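You operate a simulated robot arm through the tools that you are given. There is no shell and no other tool. Be economical: measure what you need, move in short steps, check, and stop when the job is done.

Carry out the task below with a simulated robot arm. There is one attempt and no reset: what you move stays moved.

TASK
Stand the green dowel beside the wide nozzle. It goes on the side that lies toward x +0.0, y +1.0 (a direction in the base frame), with about 3 cm between them.
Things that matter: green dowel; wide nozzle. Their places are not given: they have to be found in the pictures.

It is judged by the outcome, as a careful person would: the job done as asked, and still so three seconds after it is handed in. It fails if anything else is knocked over, pushed out of place, dropped, spilled or broken.

THE ROBOT
A 7-joint arm with a two-finger parallel gripper, fixed in place. Base frame: the origin is at the foot of the arm, x ahead of it, y to its left, z up; the work surface is at about z = 80. Lengths are in cm, angles in rad, forces in N, time in s.
With the tool pointing down near the work surface it reaches from about 30 to 70 cm from the base axis. Its first joint turns from -1.152 to 1.152 rad. Payload 1.57 kg.
Tool frame: the origin (TCP) lies between the finger pads and is the grasp point; the fingertips stand 3 cm ahead of it; z points along the fingers, y is the line along which they close. The gripper opens to 11 cm. The fingers are 2.4 cm wide and 1.2 cm thick; the gripper's body (4.8 by 11.2 cm) begins 7.8 cm behind the TCP.
Orientation is that of the tool frame in the base frame, as a unit quaternion [w, x, y, z]. With the fingers straight down and closing along the base's y, the tool's x points along the base's -x, its y along +y and its z along -z.

THE INTERFACE
- The arm moves only by the tool drive_tool. Its argument "moves" is a list of rows, each an object of numbers (a shift or turn left out is 0, a gripper value left out holds the last): "x", "y", "z": the shift along the tool's x, y, z in units of 500 mm (1.0 is 500 mm); "wx", "wy", "wz": the turn, a rotation vector about the tool's x, y, z in units of 90 degrees (1.0 is 90 degrees); "claw": the opening, from 0 (shut) to 1 (fully open). In form: [{"x": .., "y": .., "z": .., "wx": .., "wy": .., "wz": .., "claw": ..}, ...]. A call has 1 to 10 rows; each row is the pose to reach, as a shift and turn from the pose commanded when the call began, along the tool's axes at that moment. A call with a number of a shift or a turn outside -1 to 1 is refused whole. A row lasts 0.2 s, in which the tool goes at most 5 cm and 0.15 rad; a call with a longer step from one row to the next is refused whole, and so is a gripper value outside its range. A pose out of reach is approached as far as the arm can. The call stops where the force on the tool passes 40 N (or 10 N more than at its start, if that is more) or the arm is blocked; 0.2 s more then pass. The fingers move at their own pace (about 10.8 cm/s each) and stop on an object; they squeeze with about 40 N. The grip force told is the motor's: it shows also when the fingers shut on nothing. Time passes only in rows, and 0.2 s behind the last, so rows that repeat a pose let the fingers close. It gives the time, the measured TCP pose, the force on the tool (base axes), the opening and the grip force at its end, in the units of the frame above (readings bear some noise), and new pictures: "show" is both (left out), scene, wrist or none.
- Cameras (640 x 400 px; columns grow to the right, rows downward): "scene" is fixed at [16.06, -40.5, 141.24]; the picture's right is [0.67, -0.74, 0.00], its down [-0.49, -0.44, -0.75] and it looks along [0.56, 0.51, -0.66] (base axes); focal length 341 px, centre (320, 200). "wrist" rides on the gripper at [-3.6, 0, -8] in the tool frame; the picture's right is [0.00, -1.00, 0.00], its down [0.97, 0.00, -0.24] and it looks along [0.24, 0.00, 0.97] (tool axes); focal length 218 px, centre (320, 200).
- probe_pixels(camera, pixels): for up to 12 pixels [column, row] of the newest picture of that camera ("zoom" is the newest enlarged one), the place [x, y, z] in the base frame of the surface seen there, good to about 0.3 cm, but the place of the scene camera against the robot may be out by one fixed shift of up to 2.5 cm in any direction. No time passes.
- inspect(camera, box): a new picture of the part [left, top, right, bottom] of that camera's present view, enlarged. No time passes.
- finish_job(): hands the job in; it is judged then, once.

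Work in short steps. Measure before you move; look again where a grasp or a placing could have gone wrong, and mend it. You have 60 turns and 120 pictures in all, the two below and enlarged ones among them. Open the gripper and draw the arm clear of the work before you hand the job in, unless the task says otherwise; then end with one line.

The tools are called by a JSON object that holds its "api" and its "payload". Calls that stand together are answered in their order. drive_tool: Moves the arm, as the interface text tells. Its arguments: {"type":"object","properties":{"moves":{"type":"array","items":{"type":"object","properties":{"x":{"type":"number"},"y":{"type":"number"},"z":{"type":"number"},"wx":{"type":"number"},"wy":{"type":"number"},"wz":{"type":"number"},"claw":{"type":"number"}}}},"show":{"type":"string","enum":["both","scene","wrist","none"]}},"required":["moves"]} The other tools are called the same way: probe_pixels (camera, pixels) gives the place of the surface under pixels of a picture; inspect (camera, box) takes an enlarged picture of a part of a camera's view; finish_job () hands the job in.

At the start:

```text
t: 0.0
tool_pos: [47.0, -4.85, 109.98]
tool_rot: [-0.001, 0.0, 1.0, 0.001]
contact_force: [-0.1, 1.0, 0.6]
opening: 10.99
grip_force: 0.1
```

scene: 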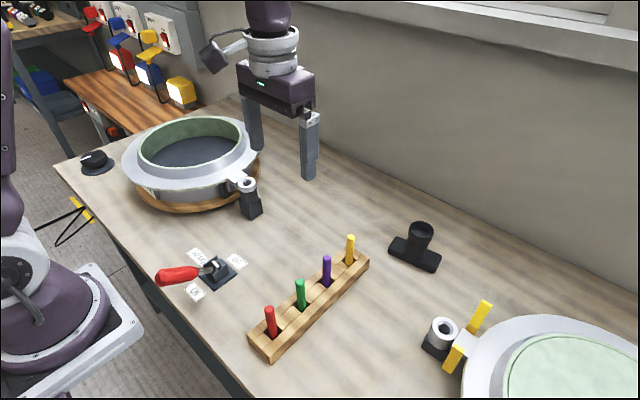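
wrist: 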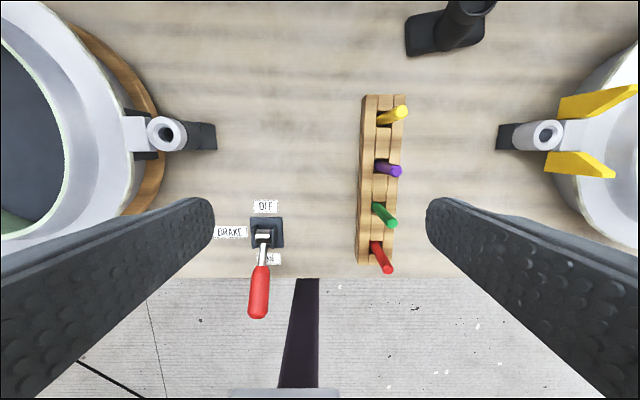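

The green dowel stands in the rack at scene (300,293). The wide nozzle may be the black object at scene (415,245). I'll enlarge both.

{"api": "inspect", "payload": {"camera": "scene", "box": [230, 200, 500, 370]}}

{"api": "inspect", "payload": {"camera": "wrist", "box": [340, 0, 560, 280]}}

{"api": "probe_pixels", "payload": {"camera": "wrist", "pixels": [[391, 223], [376, 205], [388, 270], [397, 171], [403, 111], [430, 30], [470, 8], [440, 52], [408, 52], [365, 200], [450, 120], [385, 226]]}}

{"api": "probe_pixels", "payload": {"camera": "scene", "pixels": [[299, 281], [301, 305], [270, 308], [326, 257], [350, 237], [421, 226], [418, 250], [392, 249], [436, 268], [310, 310], [444, 328], [400, 310]]}}

```text
2.35 times, centred on (365, 285) of scene
```

zoom: 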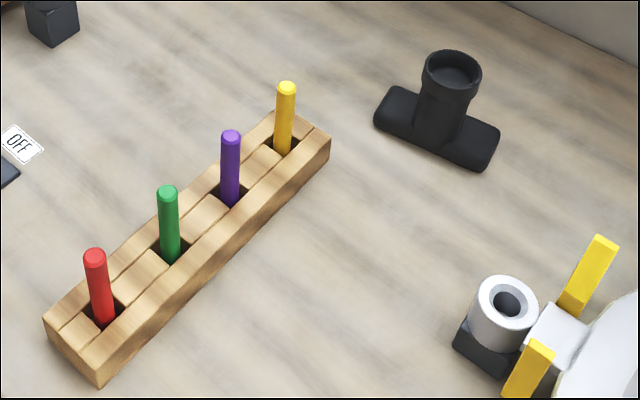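

```text
1.43 times, centred on (450, 140) of wrist
```

zoom: 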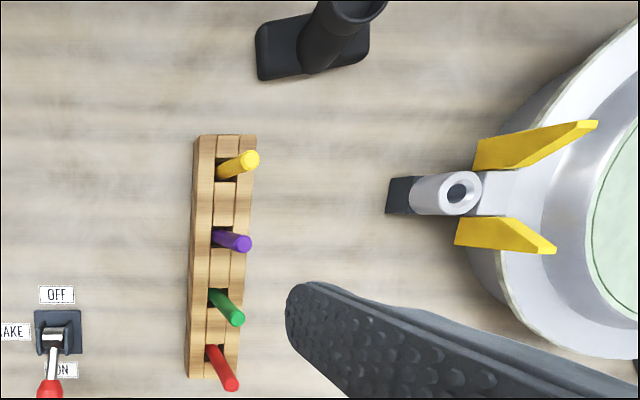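

```text
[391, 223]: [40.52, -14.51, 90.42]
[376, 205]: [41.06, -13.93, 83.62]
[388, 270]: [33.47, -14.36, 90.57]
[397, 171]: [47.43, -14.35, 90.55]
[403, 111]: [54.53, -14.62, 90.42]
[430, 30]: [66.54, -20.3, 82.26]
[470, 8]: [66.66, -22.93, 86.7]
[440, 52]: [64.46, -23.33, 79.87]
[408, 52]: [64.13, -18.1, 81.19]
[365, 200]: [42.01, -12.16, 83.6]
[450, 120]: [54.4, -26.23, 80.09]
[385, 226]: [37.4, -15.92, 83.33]
```

```text
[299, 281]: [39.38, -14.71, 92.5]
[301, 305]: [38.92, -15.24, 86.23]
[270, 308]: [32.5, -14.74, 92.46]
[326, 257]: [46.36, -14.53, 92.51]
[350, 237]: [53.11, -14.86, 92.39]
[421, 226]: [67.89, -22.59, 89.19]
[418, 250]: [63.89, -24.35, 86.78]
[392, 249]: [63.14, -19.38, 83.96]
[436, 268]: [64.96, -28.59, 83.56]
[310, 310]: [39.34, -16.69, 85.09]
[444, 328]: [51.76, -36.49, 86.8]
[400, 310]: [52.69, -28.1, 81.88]
```

The dowels' tops are at z≈90.5, with the green one at about (40.5,-14.5). The nozzle is the black T-shape near (65,-23). I'll move high above it to measure it with the wrist camera.

{"api": "drive_tool", "payload": {"moves": [{"x": -0.06, "y": -0.04}, {"x": -0.12, "y": -0.08}, {"x": -0.18, "y": -0.12}, {"x": -0.24, "y": -0.16}, {"x": -0.3, "y": -0.2}, {"x": -0.3, "y": -0.2}], "show": "wrist"}}

```text
t: 1.4
tool_pos: [61.9, -14.83, 110.07]
tool_rot: [-0.002, 0.0, 1.0, 0.0]
contact_force: [-0.1, 0.4, -0.3]
opening: 11.01
grip_force: 0.0
```

wrist: 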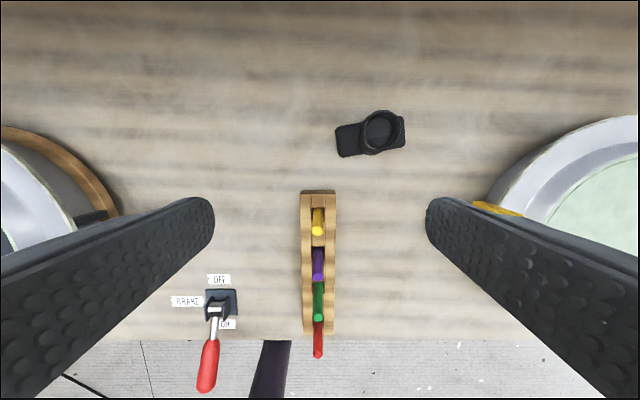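

{"api": "inspect", "payload": {"camera": "wrist", "box": [310, 90, 430, 180]}}

{"api": "probe_pixels", "payload": {"camera": "wrist", "pixels": [[337, 130], [341, 155], [350, 140], [402, 145], [403, 122], [380, 130], [366, 130], [397, 130], [338, 142], [334, 142], [319, 317], [319, 282]]}}

```text
4.44 times, centred on (370, 135) of wrist
```

zoom: 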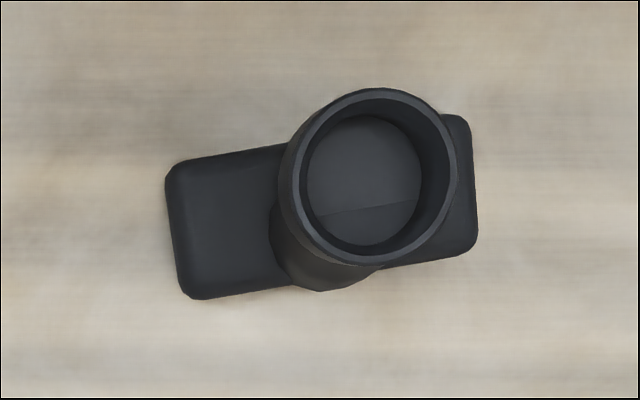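

```text
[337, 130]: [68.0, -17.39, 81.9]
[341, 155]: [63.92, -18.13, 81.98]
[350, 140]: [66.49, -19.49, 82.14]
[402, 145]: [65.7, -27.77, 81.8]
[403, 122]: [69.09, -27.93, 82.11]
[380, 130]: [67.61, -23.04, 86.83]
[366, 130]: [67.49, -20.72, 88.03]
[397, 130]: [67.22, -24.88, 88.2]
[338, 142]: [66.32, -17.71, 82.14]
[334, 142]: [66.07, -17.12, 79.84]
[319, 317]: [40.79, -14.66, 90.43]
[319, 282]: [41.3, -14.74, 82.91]
```

The nozzle's base bar spans y≈-17.4 to -28.2 and x≈64 to 69, centred near x 66.5. So the dowel's target is about (66.5,-13.7). Next I go above the green dowel at (40.5,-14.6) and check.

{"api": "drive_tool", "payload": {"moves": [{"x": 0.09, "claw": 0.5}, {"x": 0.18}, {"x": 0.27}, {"x": 0.36}, {"x": 0.427, "y": 0.004}, {"x": 0.427, "y": 0.004, "z": 0.08}, {"x": 0.427, "y": 0.004, "z": 0.16}, {"x": 0.427, "y": 0.004, "z": 0.2}, {"x": 0.427, "y": 0.004, "z": 0.2}]}}

```text
t: 3.4
tool_pos: [40.77, -14.65, 100.15]
tool_rot: [0.0, 0.0, 1.0, 0.0]
contact_force: [0.3, 0.8, -0.1]
opening: 5.48
grip_force: 0.0
```

scene: 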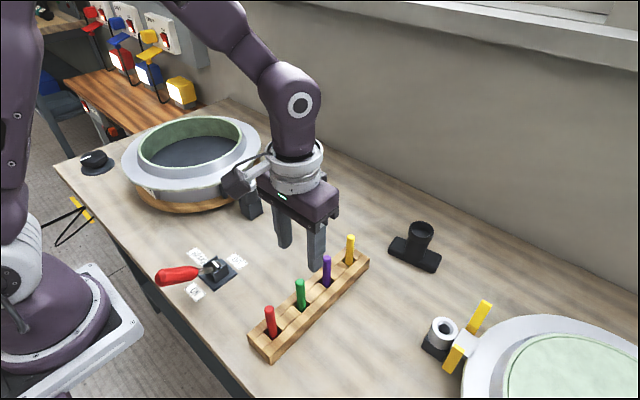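
wrist: 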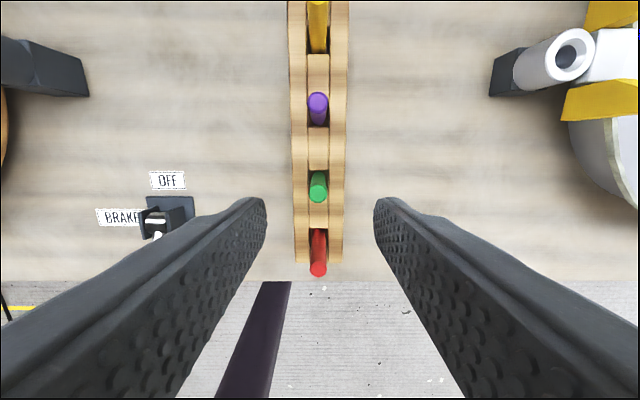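

The fingers straddle the rack row. I'll probe the dowel top again at wrist (319,185), plus its edges.

{"api": "inspect", "payload": {"camera": "wrist", "box": [280, 160, 360, 220]}}

{"api": "probe_pixels", "payload": {"camera": "wrist", "pixels": [[318, 190], [318, 183], [318, 196], [312, 190], [324, 190], [318, 175], [317, 105], [318, 268]]}}

```text
6.67 times, centred on (320, 190) of wrist
```

zoom: 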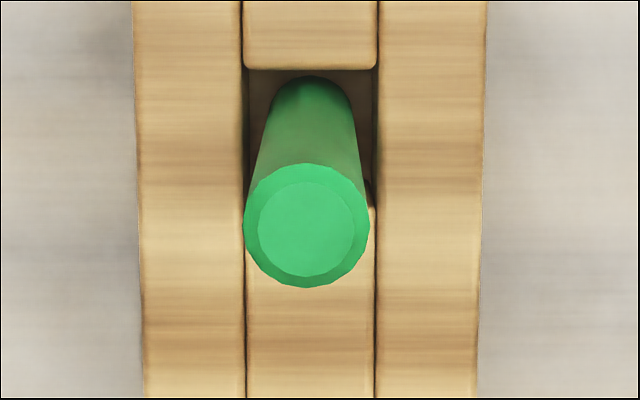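

```text
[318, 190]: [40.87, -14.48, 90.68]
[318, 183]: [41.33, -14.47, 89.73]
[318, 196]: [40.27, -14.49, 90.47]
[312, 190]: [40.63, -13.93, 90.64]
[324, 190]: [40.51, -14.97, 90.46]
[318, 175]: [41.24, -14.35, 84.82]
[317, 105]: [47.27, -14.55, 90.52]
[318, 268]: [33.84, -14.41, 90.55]
```

The dowel axis is at about (40.5,-14.48), diameter about 1.5 cm. I'll go down to z≈87.8, with the tips above the 83.6 rack top, and close.

{"api": "drive_tool", "payload": {"moves": [{"x": 0.005, "y": 0.003, "z": 0.06}, {"x": 0.005, "y": 0.003, "z": 0.12}, {"x": 0.005, "y": 0.003, "z": 0.18}, {"x": 0.005, "y": 0.003, "z": 0.22}, {"x": 0.005, "y": 0.003, "z": 0.247}, {"x": 0.005, "y": 0.003, "z": 0.247}], "show": "both"}}

```text
t: 4.8
tool_pos: [40.42, -14.58, 87.85]
tool_rot: [0.0, 0.0, 1.0, 0.0]
contact_force: [0.5, -0.1, -0.1]
opening: 5.49
grip_force: 0.1
```

scene: 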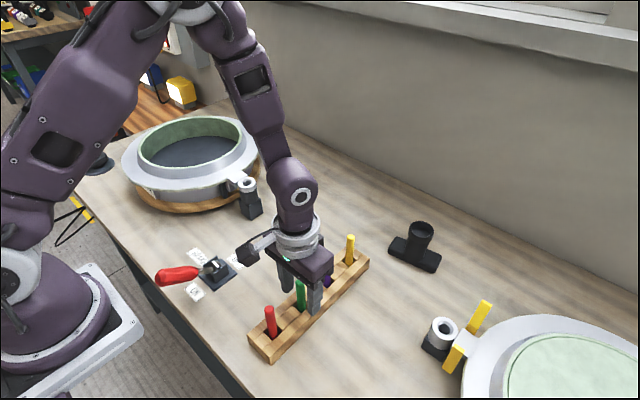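
wrist: 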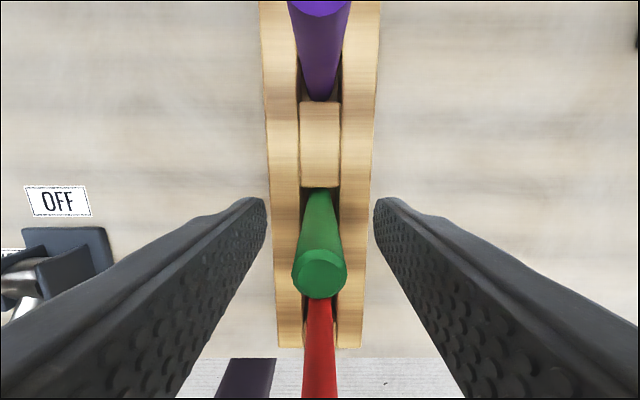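

The dowel is between the fingers, near (320,272). I'll close on it.

{"api": "drive_tool", "payload": {"moves": [{"claw": 0.2}, {"claw": 0}, {}, {}, {}], "show": "wrist"}}

```text
t: 6.0
tool_pos: [40.5, -14.48, 87.93]
tool_rot: [0.0, 0.0, 1.0, -0.001]
contact_force: [-0.3, -0.3, 2.1]
opening: 1.55
grip_force: 31.0
```

wrist: 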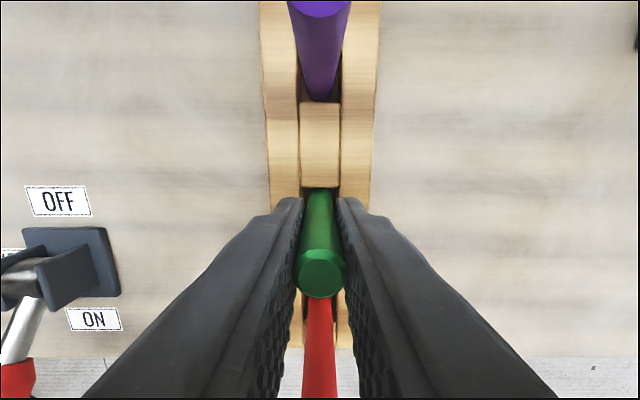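

Gripped at an opening of 1.55 cm. I'll lift straight up slowly.

{"api": "drive_tool", "payload": {"moves": [{"z": -0.03}, {"z": -0.07}, {"z": -0.12}, {"z": -0.18}, {"z": -0.25}, {"z": -0.3}, {"z": -0.3}]}}

```text
t: 7.6
tool_pos: [40.41, -14.55, 102.86]
tool_rot: [-0.001, 0.001, 1.0, 0.0]
contact_force: [-0.1, 0.4, -0.7]
opening: 1.53
grip_force: 30.6
```

scene: 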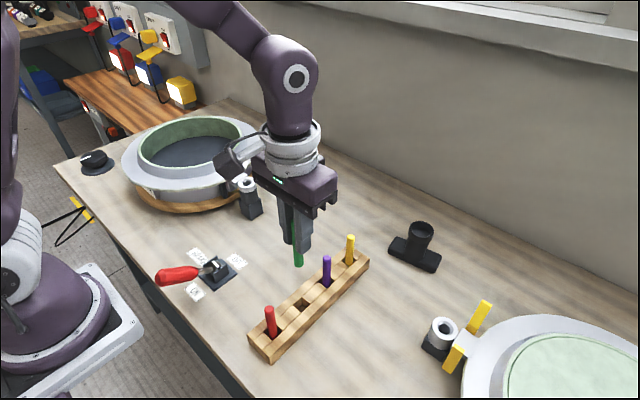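
wrist: 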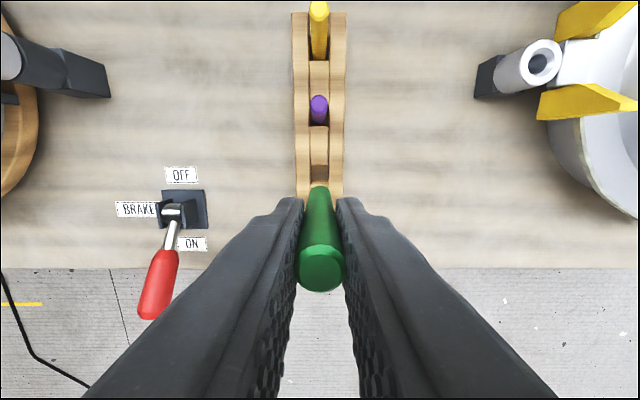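

The dowel is lifted. I'll measure its lower end at scene (298,264) for clearance and set-down height.

{"api": "probe_pixels", "payload": {"camera": "scene", "pixels": [[298, 263], [298, 266], [294, 210], [297, 255], [326, 257], [420, 330], [300, 225]]}}

{"api": "inspect", "payload": {"camera": "scene", "box": [250, 180, 350, 280]}}

```text
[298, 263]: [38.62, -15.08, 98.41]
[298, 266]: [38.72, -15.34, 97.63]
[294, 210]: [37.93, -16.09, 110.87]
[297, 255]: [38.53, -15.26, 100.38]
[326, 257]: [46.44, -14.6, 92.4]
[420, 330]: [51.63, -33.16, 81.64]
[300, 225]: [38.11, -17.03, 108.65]
```

```text
4.00 times, centred on (300, 230) of scene
```

zoom: 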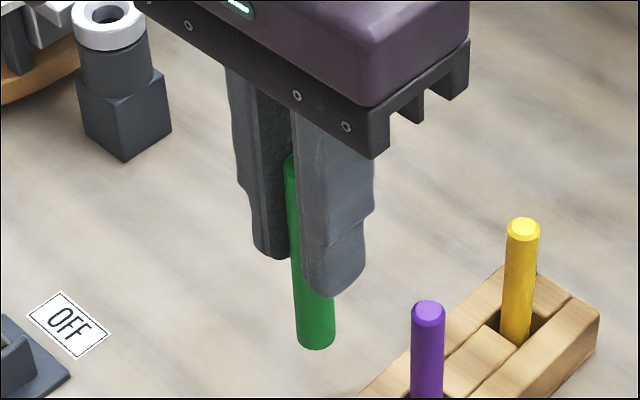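

The bottom is about 7.5 cm below the TCP and clears the other dowels by about 5 cm. I'll carry it to (66.5,-13.7).

{"api": "drive_tool", "payload": {"moves": [{"x": -0.07, "y": 0.004}, {"x": -0.15, "y": 0.008}, {"x": -0.23, "y": 0.012}, {"x": -0.31, "y": 0.016}, {"x": -0.39, "y": 0.016}, {"x": -0.46, "y": 0.016}, {"x": -0.521, "y": 0.016}, {"x": -0.521, "y": 0.016, "z": 0.06}, {"x": -0.521, "y": 0.016, "z": 0.12}, {"x": -0.521, "y": 0.016, "z": 0.12}]}}

```text
t: 9.8
tool_pos: [66.67, -13.7, 96.76]
tool_rot: [0.0, 0.001, 1.0, 0.0]
contact_force: [0.3, 1.4, 0.1]
opening: 1.5
grip_force: 30.8
out of reach, approached as far as the arm can: row 7
```

scene: 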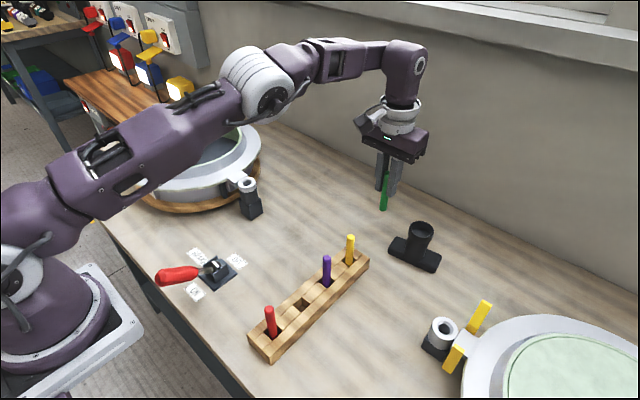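
wrist: 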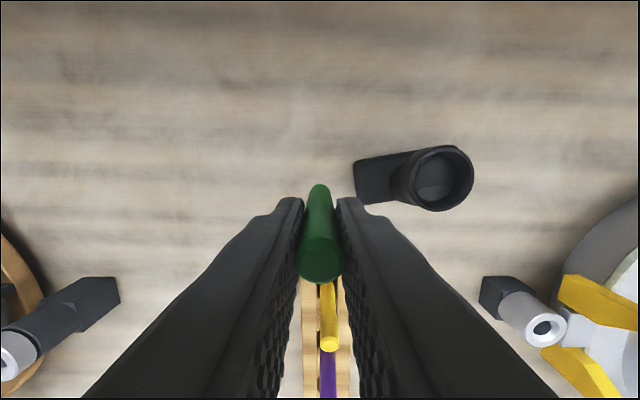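

In position above the target. I'll re-measure the near end of the nozzle's bar from this closer view.

{"api": "probe_pixels", "payload": {"camera": "wrist", "pixels": [[356, 165], [358, 185], [360, 200], [352, 180], [370, 160], [380, 180], [390, 202]]}}

{"api": "inspect", "payload": {"camera": "wrist", "box": [280, 130, 480, 255]}}

```text
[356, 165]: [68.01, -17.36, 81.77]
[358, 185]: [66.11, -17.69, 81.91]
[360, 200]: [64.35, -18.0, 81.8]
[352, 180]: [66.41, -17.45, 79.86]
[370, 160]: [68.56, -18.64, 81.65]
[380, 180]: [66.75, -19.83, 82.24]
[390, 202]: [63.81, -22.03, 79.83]
```

```text
3.20 times, centred on (380, 192) of wrist
```

zoom: 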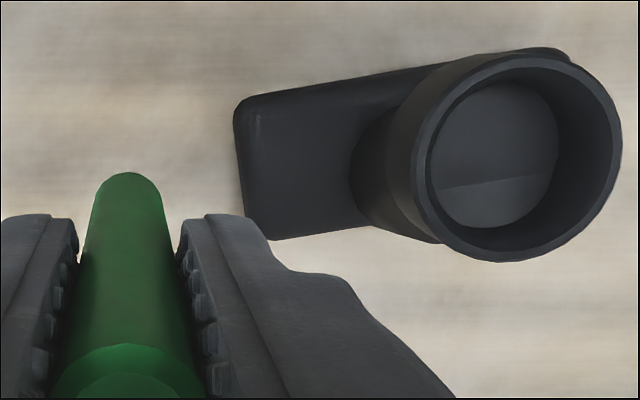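

The gap will be about 3.0 cm (bar end y≈-17.5, dowel edge -14.45). I'll lower it to just above the table.

{"api": "drive_tool", "payload": {"moves": [{"z": 0.05}, {"z": 0.1}, {"z": 0.14}, {"z": 0.165}, {"z": 0.165}], "show": "scene"}}

{"api": "inspect", "payload": {"camera": "scene", "box": [340, 150, 460, 280]}}

```text
t: 11.0
tool_pos: [66.44, -13.64, 88.57]
tool_rot: [-0.001, 0.0, 1.0, 0.0]
contact_force: [-0.3, 0.2, 0.2]
opening: 1.52
grip_force: 31.0
```

scene: 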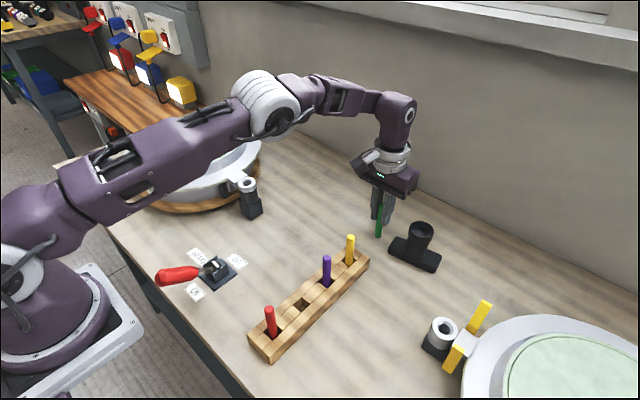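

```text
3.08 times, centred on (400, 215) of scene
```

zoom: 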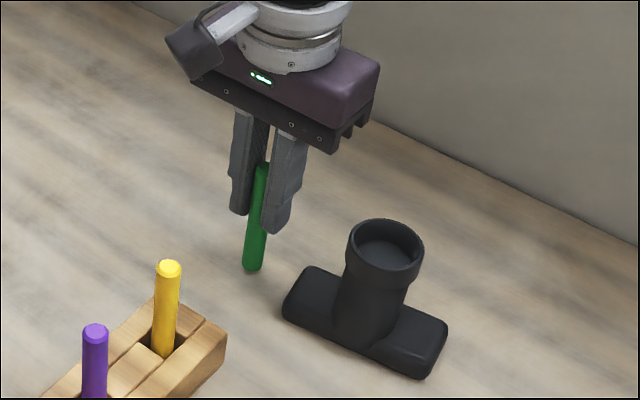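

Now small downward steps of 0.1–0.2 cm, watching the force.

{"api": "drive_tool", "payload": {"moves": [{"z": 0.005}, {"z": 0.01}, {"z": 0.014}, {"z": 0.017}, {"z": 0.017}], "show": "none"}}

```text
t: 12.2
tool_pos: [66.45, -13.71, 87.74]
tool_rot: [0.002, 0.0, 1.0, -0.001]
contact_force: [2.4, -1.0, 21.1]
opening: 1.53
grip_force: 30.9
```

Contact with the table at z≈87.74 (21 N). I'll ease off slightly and open the fingers.

{"api": "drive_tool", "payload": {"moves": [{"z": -0.001}, {"z": -0.001}], "show": "none"}}

```text
t: 12.8
tool_pos: [66.38, -13.6, 87.67]
tool_rot: [-0.002, -0.001, 1.0, 0.0]
contact_force: [3.6, 0.0, 12.5]
opening: 1.52
grip_force: 31.4
```

{"api": "drive_tool", "payload": {"moves": [{"z": -0.001, "claw": 0.16}, {"z": -0.001, "claw": 0.22}, {"z": -0.001, "claw": 0.32}, {"z": -0.001, "claw": 0.32}]}}

```text
t: 13.8
tool_pos: [66.51, -13.77, 87.77]
tool_rot: [0.0, 0.0, 1.0, 0.0]
contact_force: [0.3, 0.0, 0.2]
opening: 3.52
grip_force: 0.1
```

scene: 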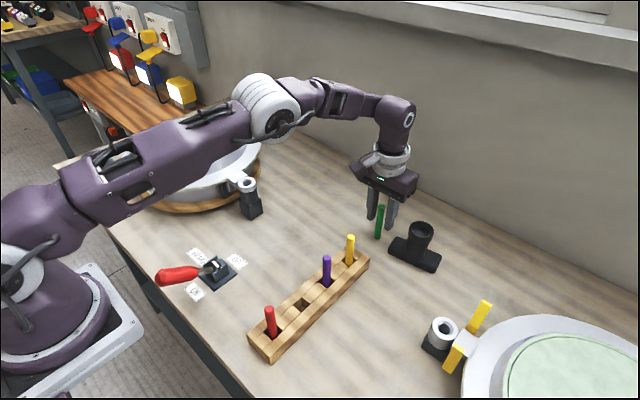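
wrist: 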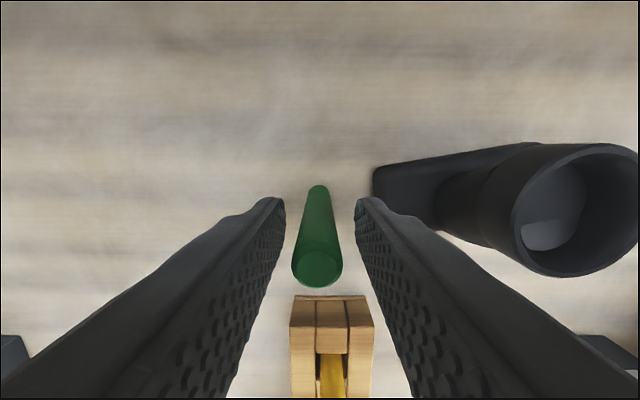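

The dowel stands free. I'll withdraw straight up, then back.

{"api": "drive_tool", "payload": {"moves": [{"z": -0.04}, {"z": -0.1}, {"z": -0.16}, {"z": -0.22}, {"x": 0.08, "z": -0.26}, {"x": 0.16, "z": -0.3}, {"x": 0.24, "z": -0.3}, {"x": 0.3, "z": -0.3}, {"x": 0.3, "z": -0.3}]}}

{"api": "inspect", "payload": {"camera": "scene", "box": [340, 180, 460, 290]}}

```text
t: 15.8
tool_pos: [51.35, -13.83, 103.16]
tool_rot: [0.0, 0.0, 1.0, 0.0]
contact_force: [0.1, 0.2, -0.1]
opening: 3.52
grip_force: 0.0
```

scene: 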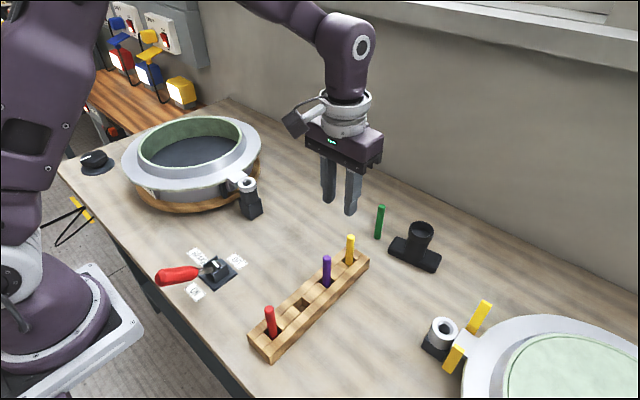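
wrist: 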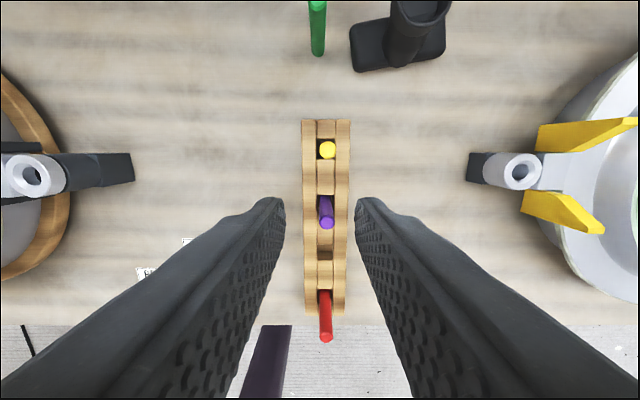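

```text
3.64 times, centred on (400, 235) of scene
```

zoom: 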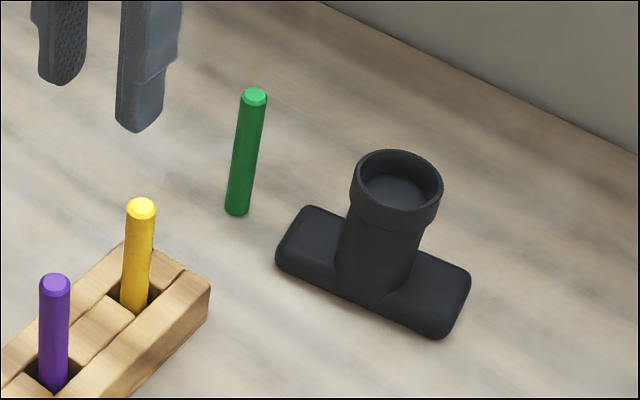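

The dowel stands upright beside the nozzle's +y end, the other objects look undisturbed and the arm is clear, so I'm handing in.

{"api": "finish_job", "payload": {}}

```text
The job is handed in.
```

The green dowel stands upright on the +y side of the wide nozzle, about 3 cm from its end by my measurements. The gripper is clear of the work, and nothing else appears to have moved.
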